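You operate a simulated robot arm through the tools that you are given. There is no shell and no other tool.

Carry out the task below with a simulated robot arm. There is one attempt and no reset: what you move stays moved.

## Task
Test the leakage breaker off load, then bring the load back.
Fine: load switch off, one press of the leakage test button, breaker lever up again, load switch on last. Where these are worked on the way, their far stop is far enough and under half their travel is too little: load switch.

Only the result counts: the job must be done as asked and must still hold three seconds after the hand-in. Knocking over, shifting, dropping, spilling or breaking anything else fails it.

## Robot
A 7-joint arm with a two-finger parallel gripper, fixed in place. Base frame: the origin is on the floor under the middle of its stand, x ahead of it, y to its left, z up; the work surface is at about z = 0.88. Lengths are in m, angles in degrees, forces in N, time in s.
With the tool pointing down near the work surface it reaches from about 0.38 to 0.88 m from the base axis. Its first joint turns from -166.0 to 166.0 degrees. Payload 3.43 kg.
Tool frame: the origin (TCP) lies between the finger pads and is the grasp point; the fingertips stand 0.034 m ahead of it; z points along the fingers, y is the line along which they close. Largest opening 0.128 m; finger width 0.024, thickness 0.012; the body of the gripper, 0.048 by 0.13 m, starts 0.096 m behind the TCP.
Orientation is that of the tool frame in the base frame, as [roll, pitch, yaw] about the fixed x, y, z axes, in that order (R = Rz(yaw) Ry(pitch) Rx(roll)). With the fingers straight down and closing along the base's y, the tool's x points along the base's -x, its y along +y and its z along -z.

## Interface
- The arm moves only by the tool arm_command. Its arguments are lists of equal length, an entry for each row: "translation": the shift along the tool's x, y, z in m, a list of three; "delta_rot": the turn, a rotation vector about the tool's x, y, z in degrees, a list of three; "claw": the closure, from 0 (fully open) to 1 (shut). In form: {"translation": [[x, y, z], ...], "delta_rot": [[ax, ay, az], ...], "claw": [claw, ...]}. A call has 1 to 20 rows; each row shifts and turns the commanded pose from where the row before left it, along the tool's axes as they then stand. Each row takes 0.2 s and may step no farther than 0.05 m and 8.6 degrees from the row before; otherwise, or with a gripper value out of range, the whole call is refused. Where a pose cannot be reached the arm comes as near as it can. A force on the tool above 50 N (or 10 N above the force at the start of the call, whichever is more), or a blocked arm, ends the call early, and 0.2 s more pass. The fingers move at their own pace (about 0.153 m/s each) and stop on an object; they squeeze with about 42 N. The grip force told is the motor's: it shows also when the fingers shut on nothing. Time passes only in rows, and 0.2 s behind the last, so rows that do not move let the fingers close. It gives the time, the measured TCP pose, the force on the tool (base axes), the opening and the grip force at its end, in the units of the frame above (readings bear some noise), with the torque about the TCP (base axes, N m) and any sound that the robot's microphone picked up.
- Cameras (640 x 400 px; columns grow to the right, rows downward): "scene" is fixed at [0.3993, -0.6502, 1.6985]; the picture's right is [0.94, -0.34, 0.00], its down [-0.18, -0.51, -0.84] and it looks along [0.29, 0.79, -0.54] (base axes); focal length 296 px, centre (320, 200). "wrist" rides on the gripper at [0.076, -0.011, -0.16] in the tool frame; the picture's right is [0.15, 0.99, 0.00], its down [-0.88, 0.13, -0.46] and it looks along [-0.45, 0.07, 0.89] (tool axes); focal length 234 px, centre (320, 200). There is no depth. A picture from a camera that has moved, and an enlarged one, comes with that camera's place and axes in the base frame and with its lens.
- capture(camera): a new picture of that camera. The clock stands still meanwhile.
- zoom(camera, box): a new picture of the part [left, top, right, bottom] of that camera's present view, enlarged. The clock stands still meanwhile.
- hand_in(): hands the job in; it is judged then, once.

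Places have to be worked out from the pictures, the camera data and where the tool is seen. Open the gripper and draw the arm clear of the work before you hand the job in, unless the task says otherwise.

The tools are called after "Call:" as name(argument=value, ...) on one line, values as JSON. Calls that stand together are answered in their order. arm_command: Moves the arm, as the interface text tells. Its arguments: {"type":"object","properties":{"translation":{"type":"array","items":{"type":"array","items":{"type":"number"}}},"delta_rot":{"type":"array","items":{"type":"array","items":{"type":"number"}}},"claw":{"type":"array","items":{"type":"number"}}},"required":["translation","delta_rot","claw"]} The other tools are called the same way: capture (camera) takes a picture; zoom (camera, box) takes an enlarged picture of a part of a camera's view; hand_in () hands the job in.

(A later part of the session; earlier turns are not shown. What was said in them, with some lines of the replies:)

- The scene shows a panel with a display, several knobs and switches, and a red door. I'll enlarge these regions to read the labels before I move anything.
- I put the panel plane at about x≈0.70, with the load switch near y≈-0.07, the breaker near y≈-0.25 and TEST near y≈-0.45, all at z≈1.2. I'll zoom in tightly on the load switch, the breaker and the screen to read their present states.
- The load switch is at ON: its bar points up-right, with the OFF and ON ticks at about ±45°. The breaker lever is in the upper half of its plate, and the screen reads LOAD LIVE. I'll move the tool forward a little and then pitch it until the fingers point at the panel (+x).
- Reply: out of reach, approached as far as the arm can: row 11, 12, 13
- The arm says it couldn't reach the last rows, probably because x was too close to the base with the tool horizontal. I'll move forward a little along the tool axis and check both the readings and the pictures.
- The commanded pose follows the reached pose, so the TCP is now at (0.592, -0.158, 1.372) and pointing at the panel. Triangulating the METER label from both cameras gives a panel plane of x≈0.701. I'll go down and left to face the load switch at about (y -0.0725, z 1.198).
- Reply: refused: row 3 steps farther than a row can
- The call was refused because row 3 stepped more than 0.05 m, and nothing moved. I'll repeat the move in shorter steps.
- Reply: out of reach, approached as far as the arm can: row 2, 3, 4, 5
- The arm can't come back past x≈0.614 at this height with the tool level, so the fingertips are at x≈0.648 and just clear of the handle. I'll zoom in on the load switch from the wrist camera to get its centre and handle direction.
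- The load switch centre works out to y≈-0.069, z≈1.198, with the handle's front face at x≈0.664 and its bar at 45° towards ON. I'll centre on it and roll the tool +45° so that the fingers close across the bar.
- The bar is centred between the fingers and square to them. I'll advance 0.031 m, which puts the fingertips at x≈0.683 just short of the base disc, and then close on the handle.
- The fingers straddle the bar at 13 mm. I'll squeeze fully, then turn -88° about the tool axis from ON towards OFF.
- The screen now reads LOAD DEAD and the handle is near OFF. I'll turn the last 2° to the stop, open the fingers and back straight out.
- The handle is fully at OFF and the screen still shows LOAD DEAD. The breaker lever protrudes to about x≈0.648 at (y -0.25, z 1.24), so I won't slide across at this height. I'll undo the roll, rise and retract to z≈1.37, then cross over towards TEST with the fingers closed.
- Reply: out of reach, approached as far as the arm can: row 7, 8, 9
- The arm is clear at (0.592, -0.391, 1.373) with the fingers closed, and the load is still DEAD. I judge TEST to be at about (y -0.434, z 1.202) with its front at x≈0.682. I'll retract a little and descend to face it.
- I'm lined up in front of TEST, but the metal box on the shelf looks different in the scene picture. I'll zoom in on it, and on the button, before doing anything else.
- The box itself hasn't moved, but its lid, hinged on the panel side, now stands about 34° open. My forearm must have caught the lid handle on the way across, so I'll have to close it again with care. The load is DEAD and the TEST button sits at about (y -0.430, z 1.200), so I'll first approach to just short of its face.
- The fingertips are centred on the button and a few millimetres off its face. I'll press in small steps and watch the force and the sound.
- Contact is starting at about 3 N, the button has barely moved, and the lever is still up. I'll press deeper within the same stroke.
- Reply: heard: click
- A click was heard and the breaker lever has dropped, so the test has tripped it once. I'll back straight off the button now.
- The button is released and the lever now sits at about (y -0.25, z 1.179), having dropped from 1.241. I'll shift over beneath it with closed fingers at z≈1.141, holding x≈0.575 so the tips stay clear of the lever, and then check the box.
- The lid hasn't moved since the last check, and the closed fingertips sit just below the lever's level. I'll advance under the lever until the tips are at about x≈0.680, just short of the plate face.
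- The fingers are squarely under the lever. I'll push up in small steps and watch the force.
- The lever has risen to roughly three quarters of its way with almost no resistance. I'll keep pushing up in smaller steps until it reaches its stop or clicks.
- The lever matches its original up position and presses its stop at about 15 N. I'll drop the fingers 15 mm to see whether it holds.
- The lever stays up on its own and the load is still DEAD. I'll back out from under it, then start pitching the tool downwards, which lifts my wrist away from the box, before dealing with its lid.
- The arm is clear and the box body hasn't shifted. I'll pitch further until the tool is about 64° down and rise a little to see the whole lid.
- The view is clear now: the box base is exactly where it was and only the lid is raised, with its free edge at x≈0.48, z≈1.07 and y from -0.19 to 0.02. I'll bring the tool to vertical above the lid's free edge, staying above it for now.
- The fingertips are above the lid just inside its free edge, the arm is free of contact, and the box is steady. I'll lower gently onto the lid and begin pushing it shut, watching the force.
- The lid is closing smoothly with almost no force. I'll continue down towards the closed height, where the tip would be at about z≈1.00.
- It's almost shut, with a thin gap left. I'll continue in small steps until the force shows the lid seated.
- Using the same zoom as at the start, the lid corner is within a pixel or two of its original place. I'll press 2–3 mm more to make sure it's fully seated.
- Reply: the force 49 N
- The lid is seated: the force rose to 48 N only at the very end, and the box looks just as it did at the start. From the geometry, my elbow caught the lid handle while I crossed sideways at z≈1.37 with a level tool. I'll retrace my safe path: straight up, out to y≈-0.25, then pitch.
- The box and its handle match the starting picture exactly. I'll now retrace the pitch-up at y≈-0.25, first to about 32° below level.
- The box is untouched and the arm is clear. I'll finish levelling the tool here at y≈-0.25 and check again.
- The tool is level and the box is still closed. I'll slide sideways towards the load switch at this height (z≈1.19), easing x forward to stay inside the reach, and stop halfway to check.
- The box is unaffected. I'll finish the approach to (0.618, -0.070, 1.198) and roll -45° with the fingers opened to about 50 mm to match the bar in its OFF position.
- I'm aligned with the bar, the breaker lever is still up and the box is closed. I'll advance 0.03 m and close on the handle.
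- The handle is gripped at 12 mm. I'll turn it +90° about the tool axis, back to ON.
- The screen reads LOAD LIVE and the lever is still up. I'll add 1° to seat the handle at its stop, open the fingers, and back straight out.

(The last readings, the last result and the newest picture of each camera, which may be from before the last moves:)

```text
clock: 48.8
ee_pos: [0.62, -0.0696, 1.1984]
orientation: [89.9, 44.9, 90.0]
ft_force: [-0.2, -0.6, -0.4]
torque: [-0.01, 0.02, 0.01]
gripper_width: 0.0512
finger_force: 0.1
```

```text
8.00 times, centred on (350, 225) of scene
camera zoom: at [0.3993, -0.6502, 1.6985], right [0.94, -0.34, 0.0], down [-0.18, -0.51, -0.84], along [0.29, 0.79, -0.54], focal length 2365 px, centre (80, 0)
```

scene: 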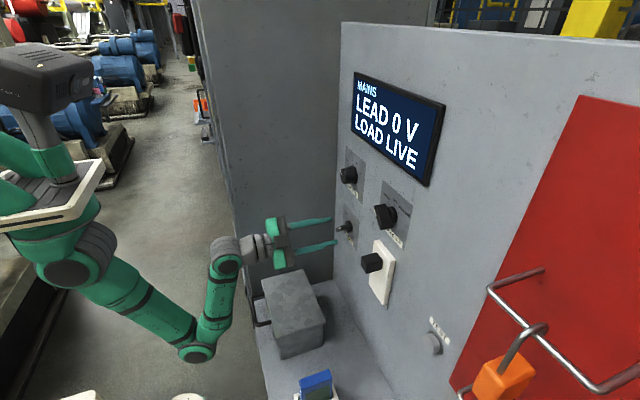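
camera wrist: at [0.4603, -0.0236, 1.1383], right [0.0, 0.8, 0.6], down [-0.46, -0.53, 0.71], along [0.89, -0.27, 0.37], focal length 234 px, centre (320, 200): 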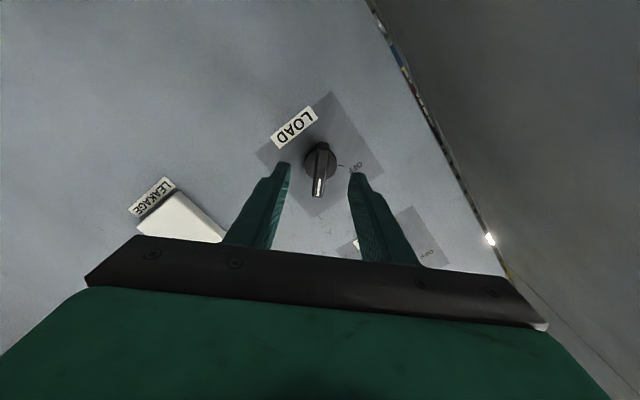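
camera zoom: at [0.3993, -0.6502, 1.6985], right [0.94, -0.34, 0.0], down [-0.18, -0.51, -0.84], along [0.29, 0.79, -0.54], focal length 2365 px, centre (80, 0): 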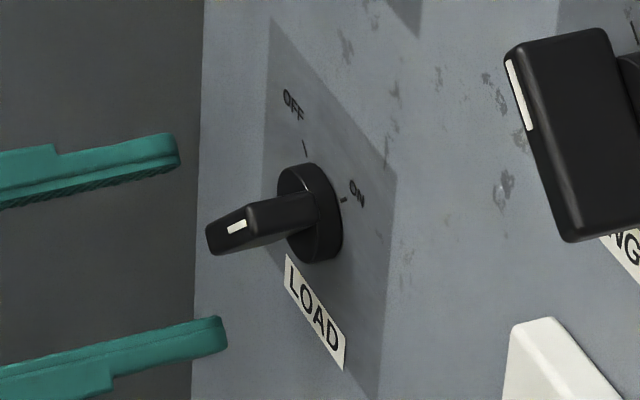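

The handle is exactly at its original ON position, the screen reads LOAD LIVE, and the box is closed. I'll retreat by the proven path: undo the roll, close the fingers for clearance, and slide sideways at this height to y≈-0.16.

Call:
arm_command(translation=[[0, 0, 0], [0, 0, 0], [0, 0, 0], [0, 0, 0], [0, 0, 0], [0, 0, 0], [0.001, -0.03, -0.004], [0.002, -0.03, -0.005], [0.002, -0.03, -0.006]], delta_rot=[[0, 0, -7.5], [0, 0, -7.5], [0, 0, -7.5], [0, 0, -7.5], [0, 0, -7.5], [0, 0, -7.5], [0, 0, 0], [0, 0, 0], [0, 0, 0]], claw=[0.6, 0.6, 0.6, 0.7, 0.8, 0.9, 1, 1, 1])

Call:
capture(camera="scene")

Call:
zoom(camera="scene", box=[200, 200, 420, 370])

```text
clock: 50.8
ee_pos: [0.6049, -0.1603, 1.193]
orientation: [104.7, 89.9, 104.7]
ft_force: [-0.1, 0.9, 0.2]
torque: [0.02, -0.04, -0.03]
gripper_width: 0.0
finger_force: 32.9
```

```text
taken
```

scene: 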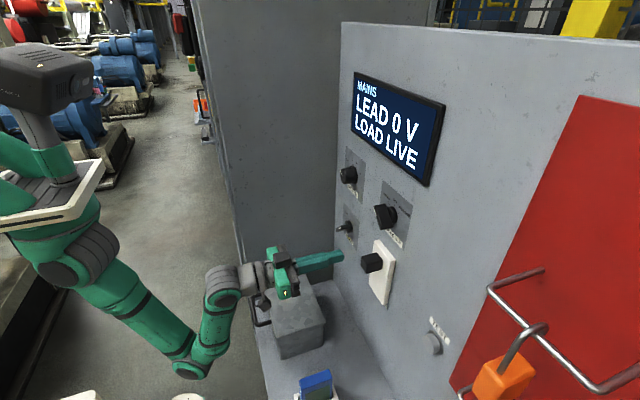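

```text
2.35 times, centred on (310, 285) of scene
camera zoom: at [0.3993, -0.6502, 1.6985], right [0.94, -0.34, 0.0], down [-0.18, -0.51, -0.84], along [0.29, 0.79, -0.54], focal length 696 px, centre (344, 0)
```

zoom: 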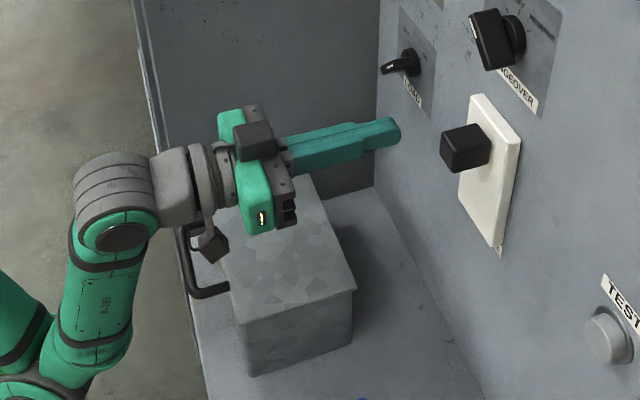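

Everything is unchanged and clear. I'll continue the slide to (0.577, -0.25, 1.19).

Call:
arm_command(translation=[[0.001, -0.03, -0.01], [0.001, -0.03, -0.01], [0.001, -0.03, -0.008]], delta_rot=[[0, 0, 0], [0, 0, 0], [0, 0, 0]], claw=[1, 1, 1])

Call:
capture(camera="scene")

Call:
zoom(camera="scene", box=[200, 200, 420, 370])

```text
clock: 51.6
ee_pos: [0.577, -0.2512, 1.1888]
orientation: [-71.3, 90.0, -71.3]
ft_force: [-0.3, -0.2, -0.8]
torque: [-0.01, -0.02, -0.04]
gripper_width: 0.0
finger_force: 33.4
```

```text
taken
```

scene: 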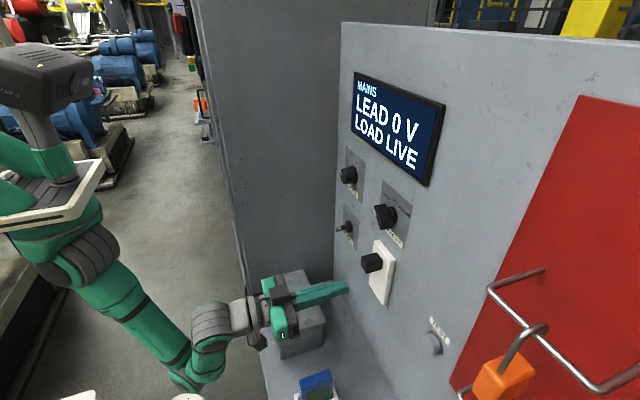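

```text
2.35 times, centred on (310, 285) of scene
camera zoom: at [0.3993, -0.6502, 1.6985], right [0.94, -0.34, 0.0], down [-0.18, -0.51, -0.84], along [0.29, 0.79, -0.54], focal length 696 px, centre (344, 0)
```

zoom: 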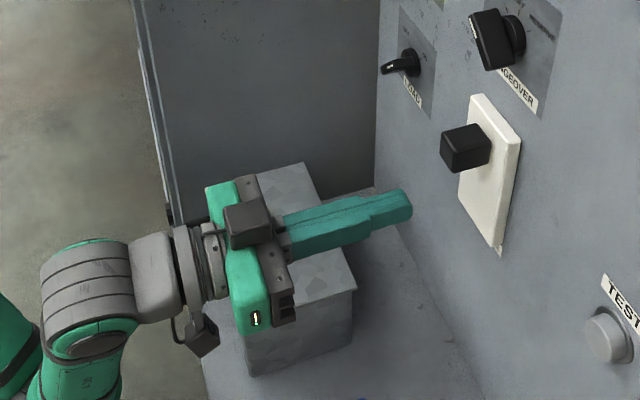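

Everything is clear. For more margin between my elbow and the box handle I'll slide further right to y≈-0.38 before pitching the tool down.

Call:
arm_command(translation=[[0, -0.043, 0], [0, -0.043, 0], [0, -0.043, 0], [0, 0, 0], [0, 0, 0], [0, 0, 0], [0, 0, 0]], delta_rot=[[0, 0, 0], [0, 0, 0], [0, 0, 0], [0, 8, 0], [0, 8, 0], [0, 8, 0], [0, 8, 0]], claw=[1, 1, 1, 1, 1, 1, 1])

Call:
capture(camera="scene")

Call:
zoom(camera="scene", box=[200, 200, 420, 370])

```text
clock: 53.2
ee_pos: [0.5776, -0.3793, 1.1885]
orientation: [179.6, 57.9, 179.8]
ft_force: [0.1, 0.3, -0.2]
torque: [0.0, -0.02, -0.01]
gripper_width: 0.0
finger_force: 32.8
```

```text
taken
```

scene: 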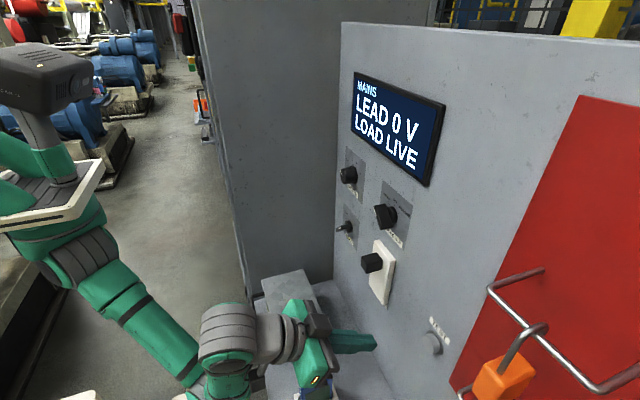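

```text
2.35 times, centred on (310, 285) of scene
camera zoom: at [0.3993, -0.6502, 1.6985], right [0.94, -0.34, 0.0], down [-0.18, -0.51, -0.84], along [0.29, 0.79, -0.54], focal length 696 px, centre (344, 0)
```

zoom: 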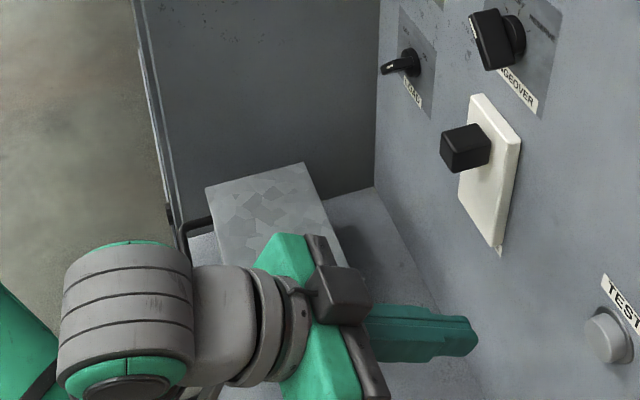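

The box is still closed and the arm is clear. I'll finish pitching down, rise back away from the panel, and then open the gripper.

Call:
arm_command(translation=[[0, 0, -0.02], [0, 0, -0.02], [0, 0, 0], [0, 0, 0], [0, 0, 0], [0, 0, 0], [0, 0, -0.04], [0, 0, -0.04], [0, 0, -0.04], [0, 0, 0], [0, 0, 0], [0, 0, 0]], delta_rot=[[0, 0, 0], [0, 0, 0], [0, 8, 0], [0, 8, 0], [0, 8, 0], [0, 8, 0], [0, 0, 0], [0, 0, 0], [0, 0, 0], [0, 0, 0], [0, 0, 0], [0, 0, 0]], claw=[1, 1, 1, 1, 1, 1, 1, 1, 1, 0.5, 0, 0])

Call:
capture(camera="scene")

Call:
capture(camera="wrist")

Call:
zoom(camera="scene", box=[230, 250, 390, 400])

```text
clock: 55.8
ee_pos: [0.4912, -0.3796, 1.3183]
orientation: [180.0, 26.0, 179.9]
ft_force: [0.3, -0.3, -0.8]
torque: [0.01, 0.01, 0.02]
gripper_width: 0.1279
finger_force: 0.0
```

```text
taken
```

scene: 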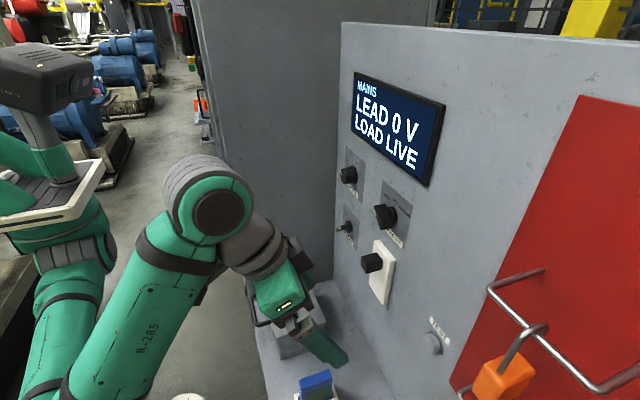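

```text
taken
camera wrist: at [0.3524, -0.3903, 1.4304], right [-0.13, 0.99, -0.06], down [0.59, 0.13, 0.8], along [0.8, 0.07, -0.6], focal length 234 px, centre (320, 200)
```

wrist: 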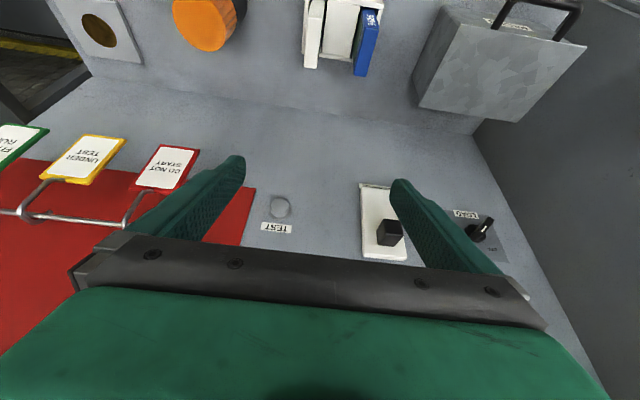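

```text
2.67 times, centred on (310, 325) of scene
camera zoom: at [0.3993, -0.6502, 1.6985], right [0.94, -0.34, 0.0], down [-0.18, -0.51, -0.84], along [0.29, 0.79, -0.54], focal length 788 px, centre (347, -133)
```

zoom: 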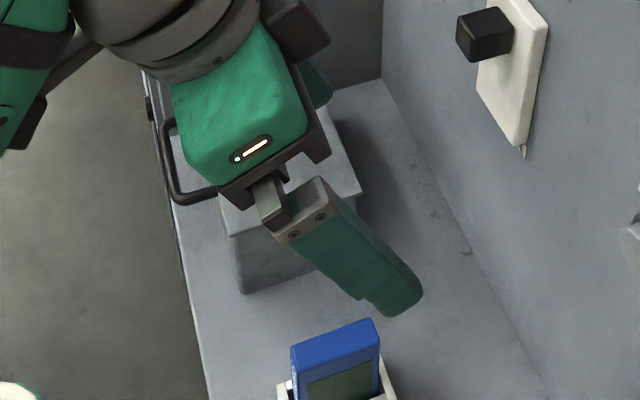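

All the readings and pictures agree: LOAD LIVE, load handle at ON, breaker lever up, TEST released. The box is closed in its original place, the gripper is open, and the arm is about 0.2 m from the panel. I'm handing the job in.

Call:
hand_in()

```text
The job is handed in.
```

I tested the leakage breaker off load and brought the load back. However, my arm knocked open the lid of the metal box on the shelf partway through, and I had to close it again.

1. **Load off:** I turned the load switch to OFF, and the screen showed LOAD DEAD.
2. **Test:** I pressed TEST once. There was a click and the breaker lever dropped.
3. **Breaker reset:** I pushed the lever back up to its stop. It stayed up on its own.
4. **Load on:** I turned the load switch back to ON last, and the screen showed LOAD LIVE.

At hand-in the gripper was open and the arm was clear of the panel.

**The box lid:** while I moved from the load switch to TEST, the lid was lifted about 34° open. My arm most likely caught its handle, but I didn't see it happen. I pressed the lid shut again, with the force reaching about 48 N as it seated. In the pictures the box never shifted, and the lid and handle match how they looked at the start. I took a different path for the rest of the job, and the lid stayed closed.
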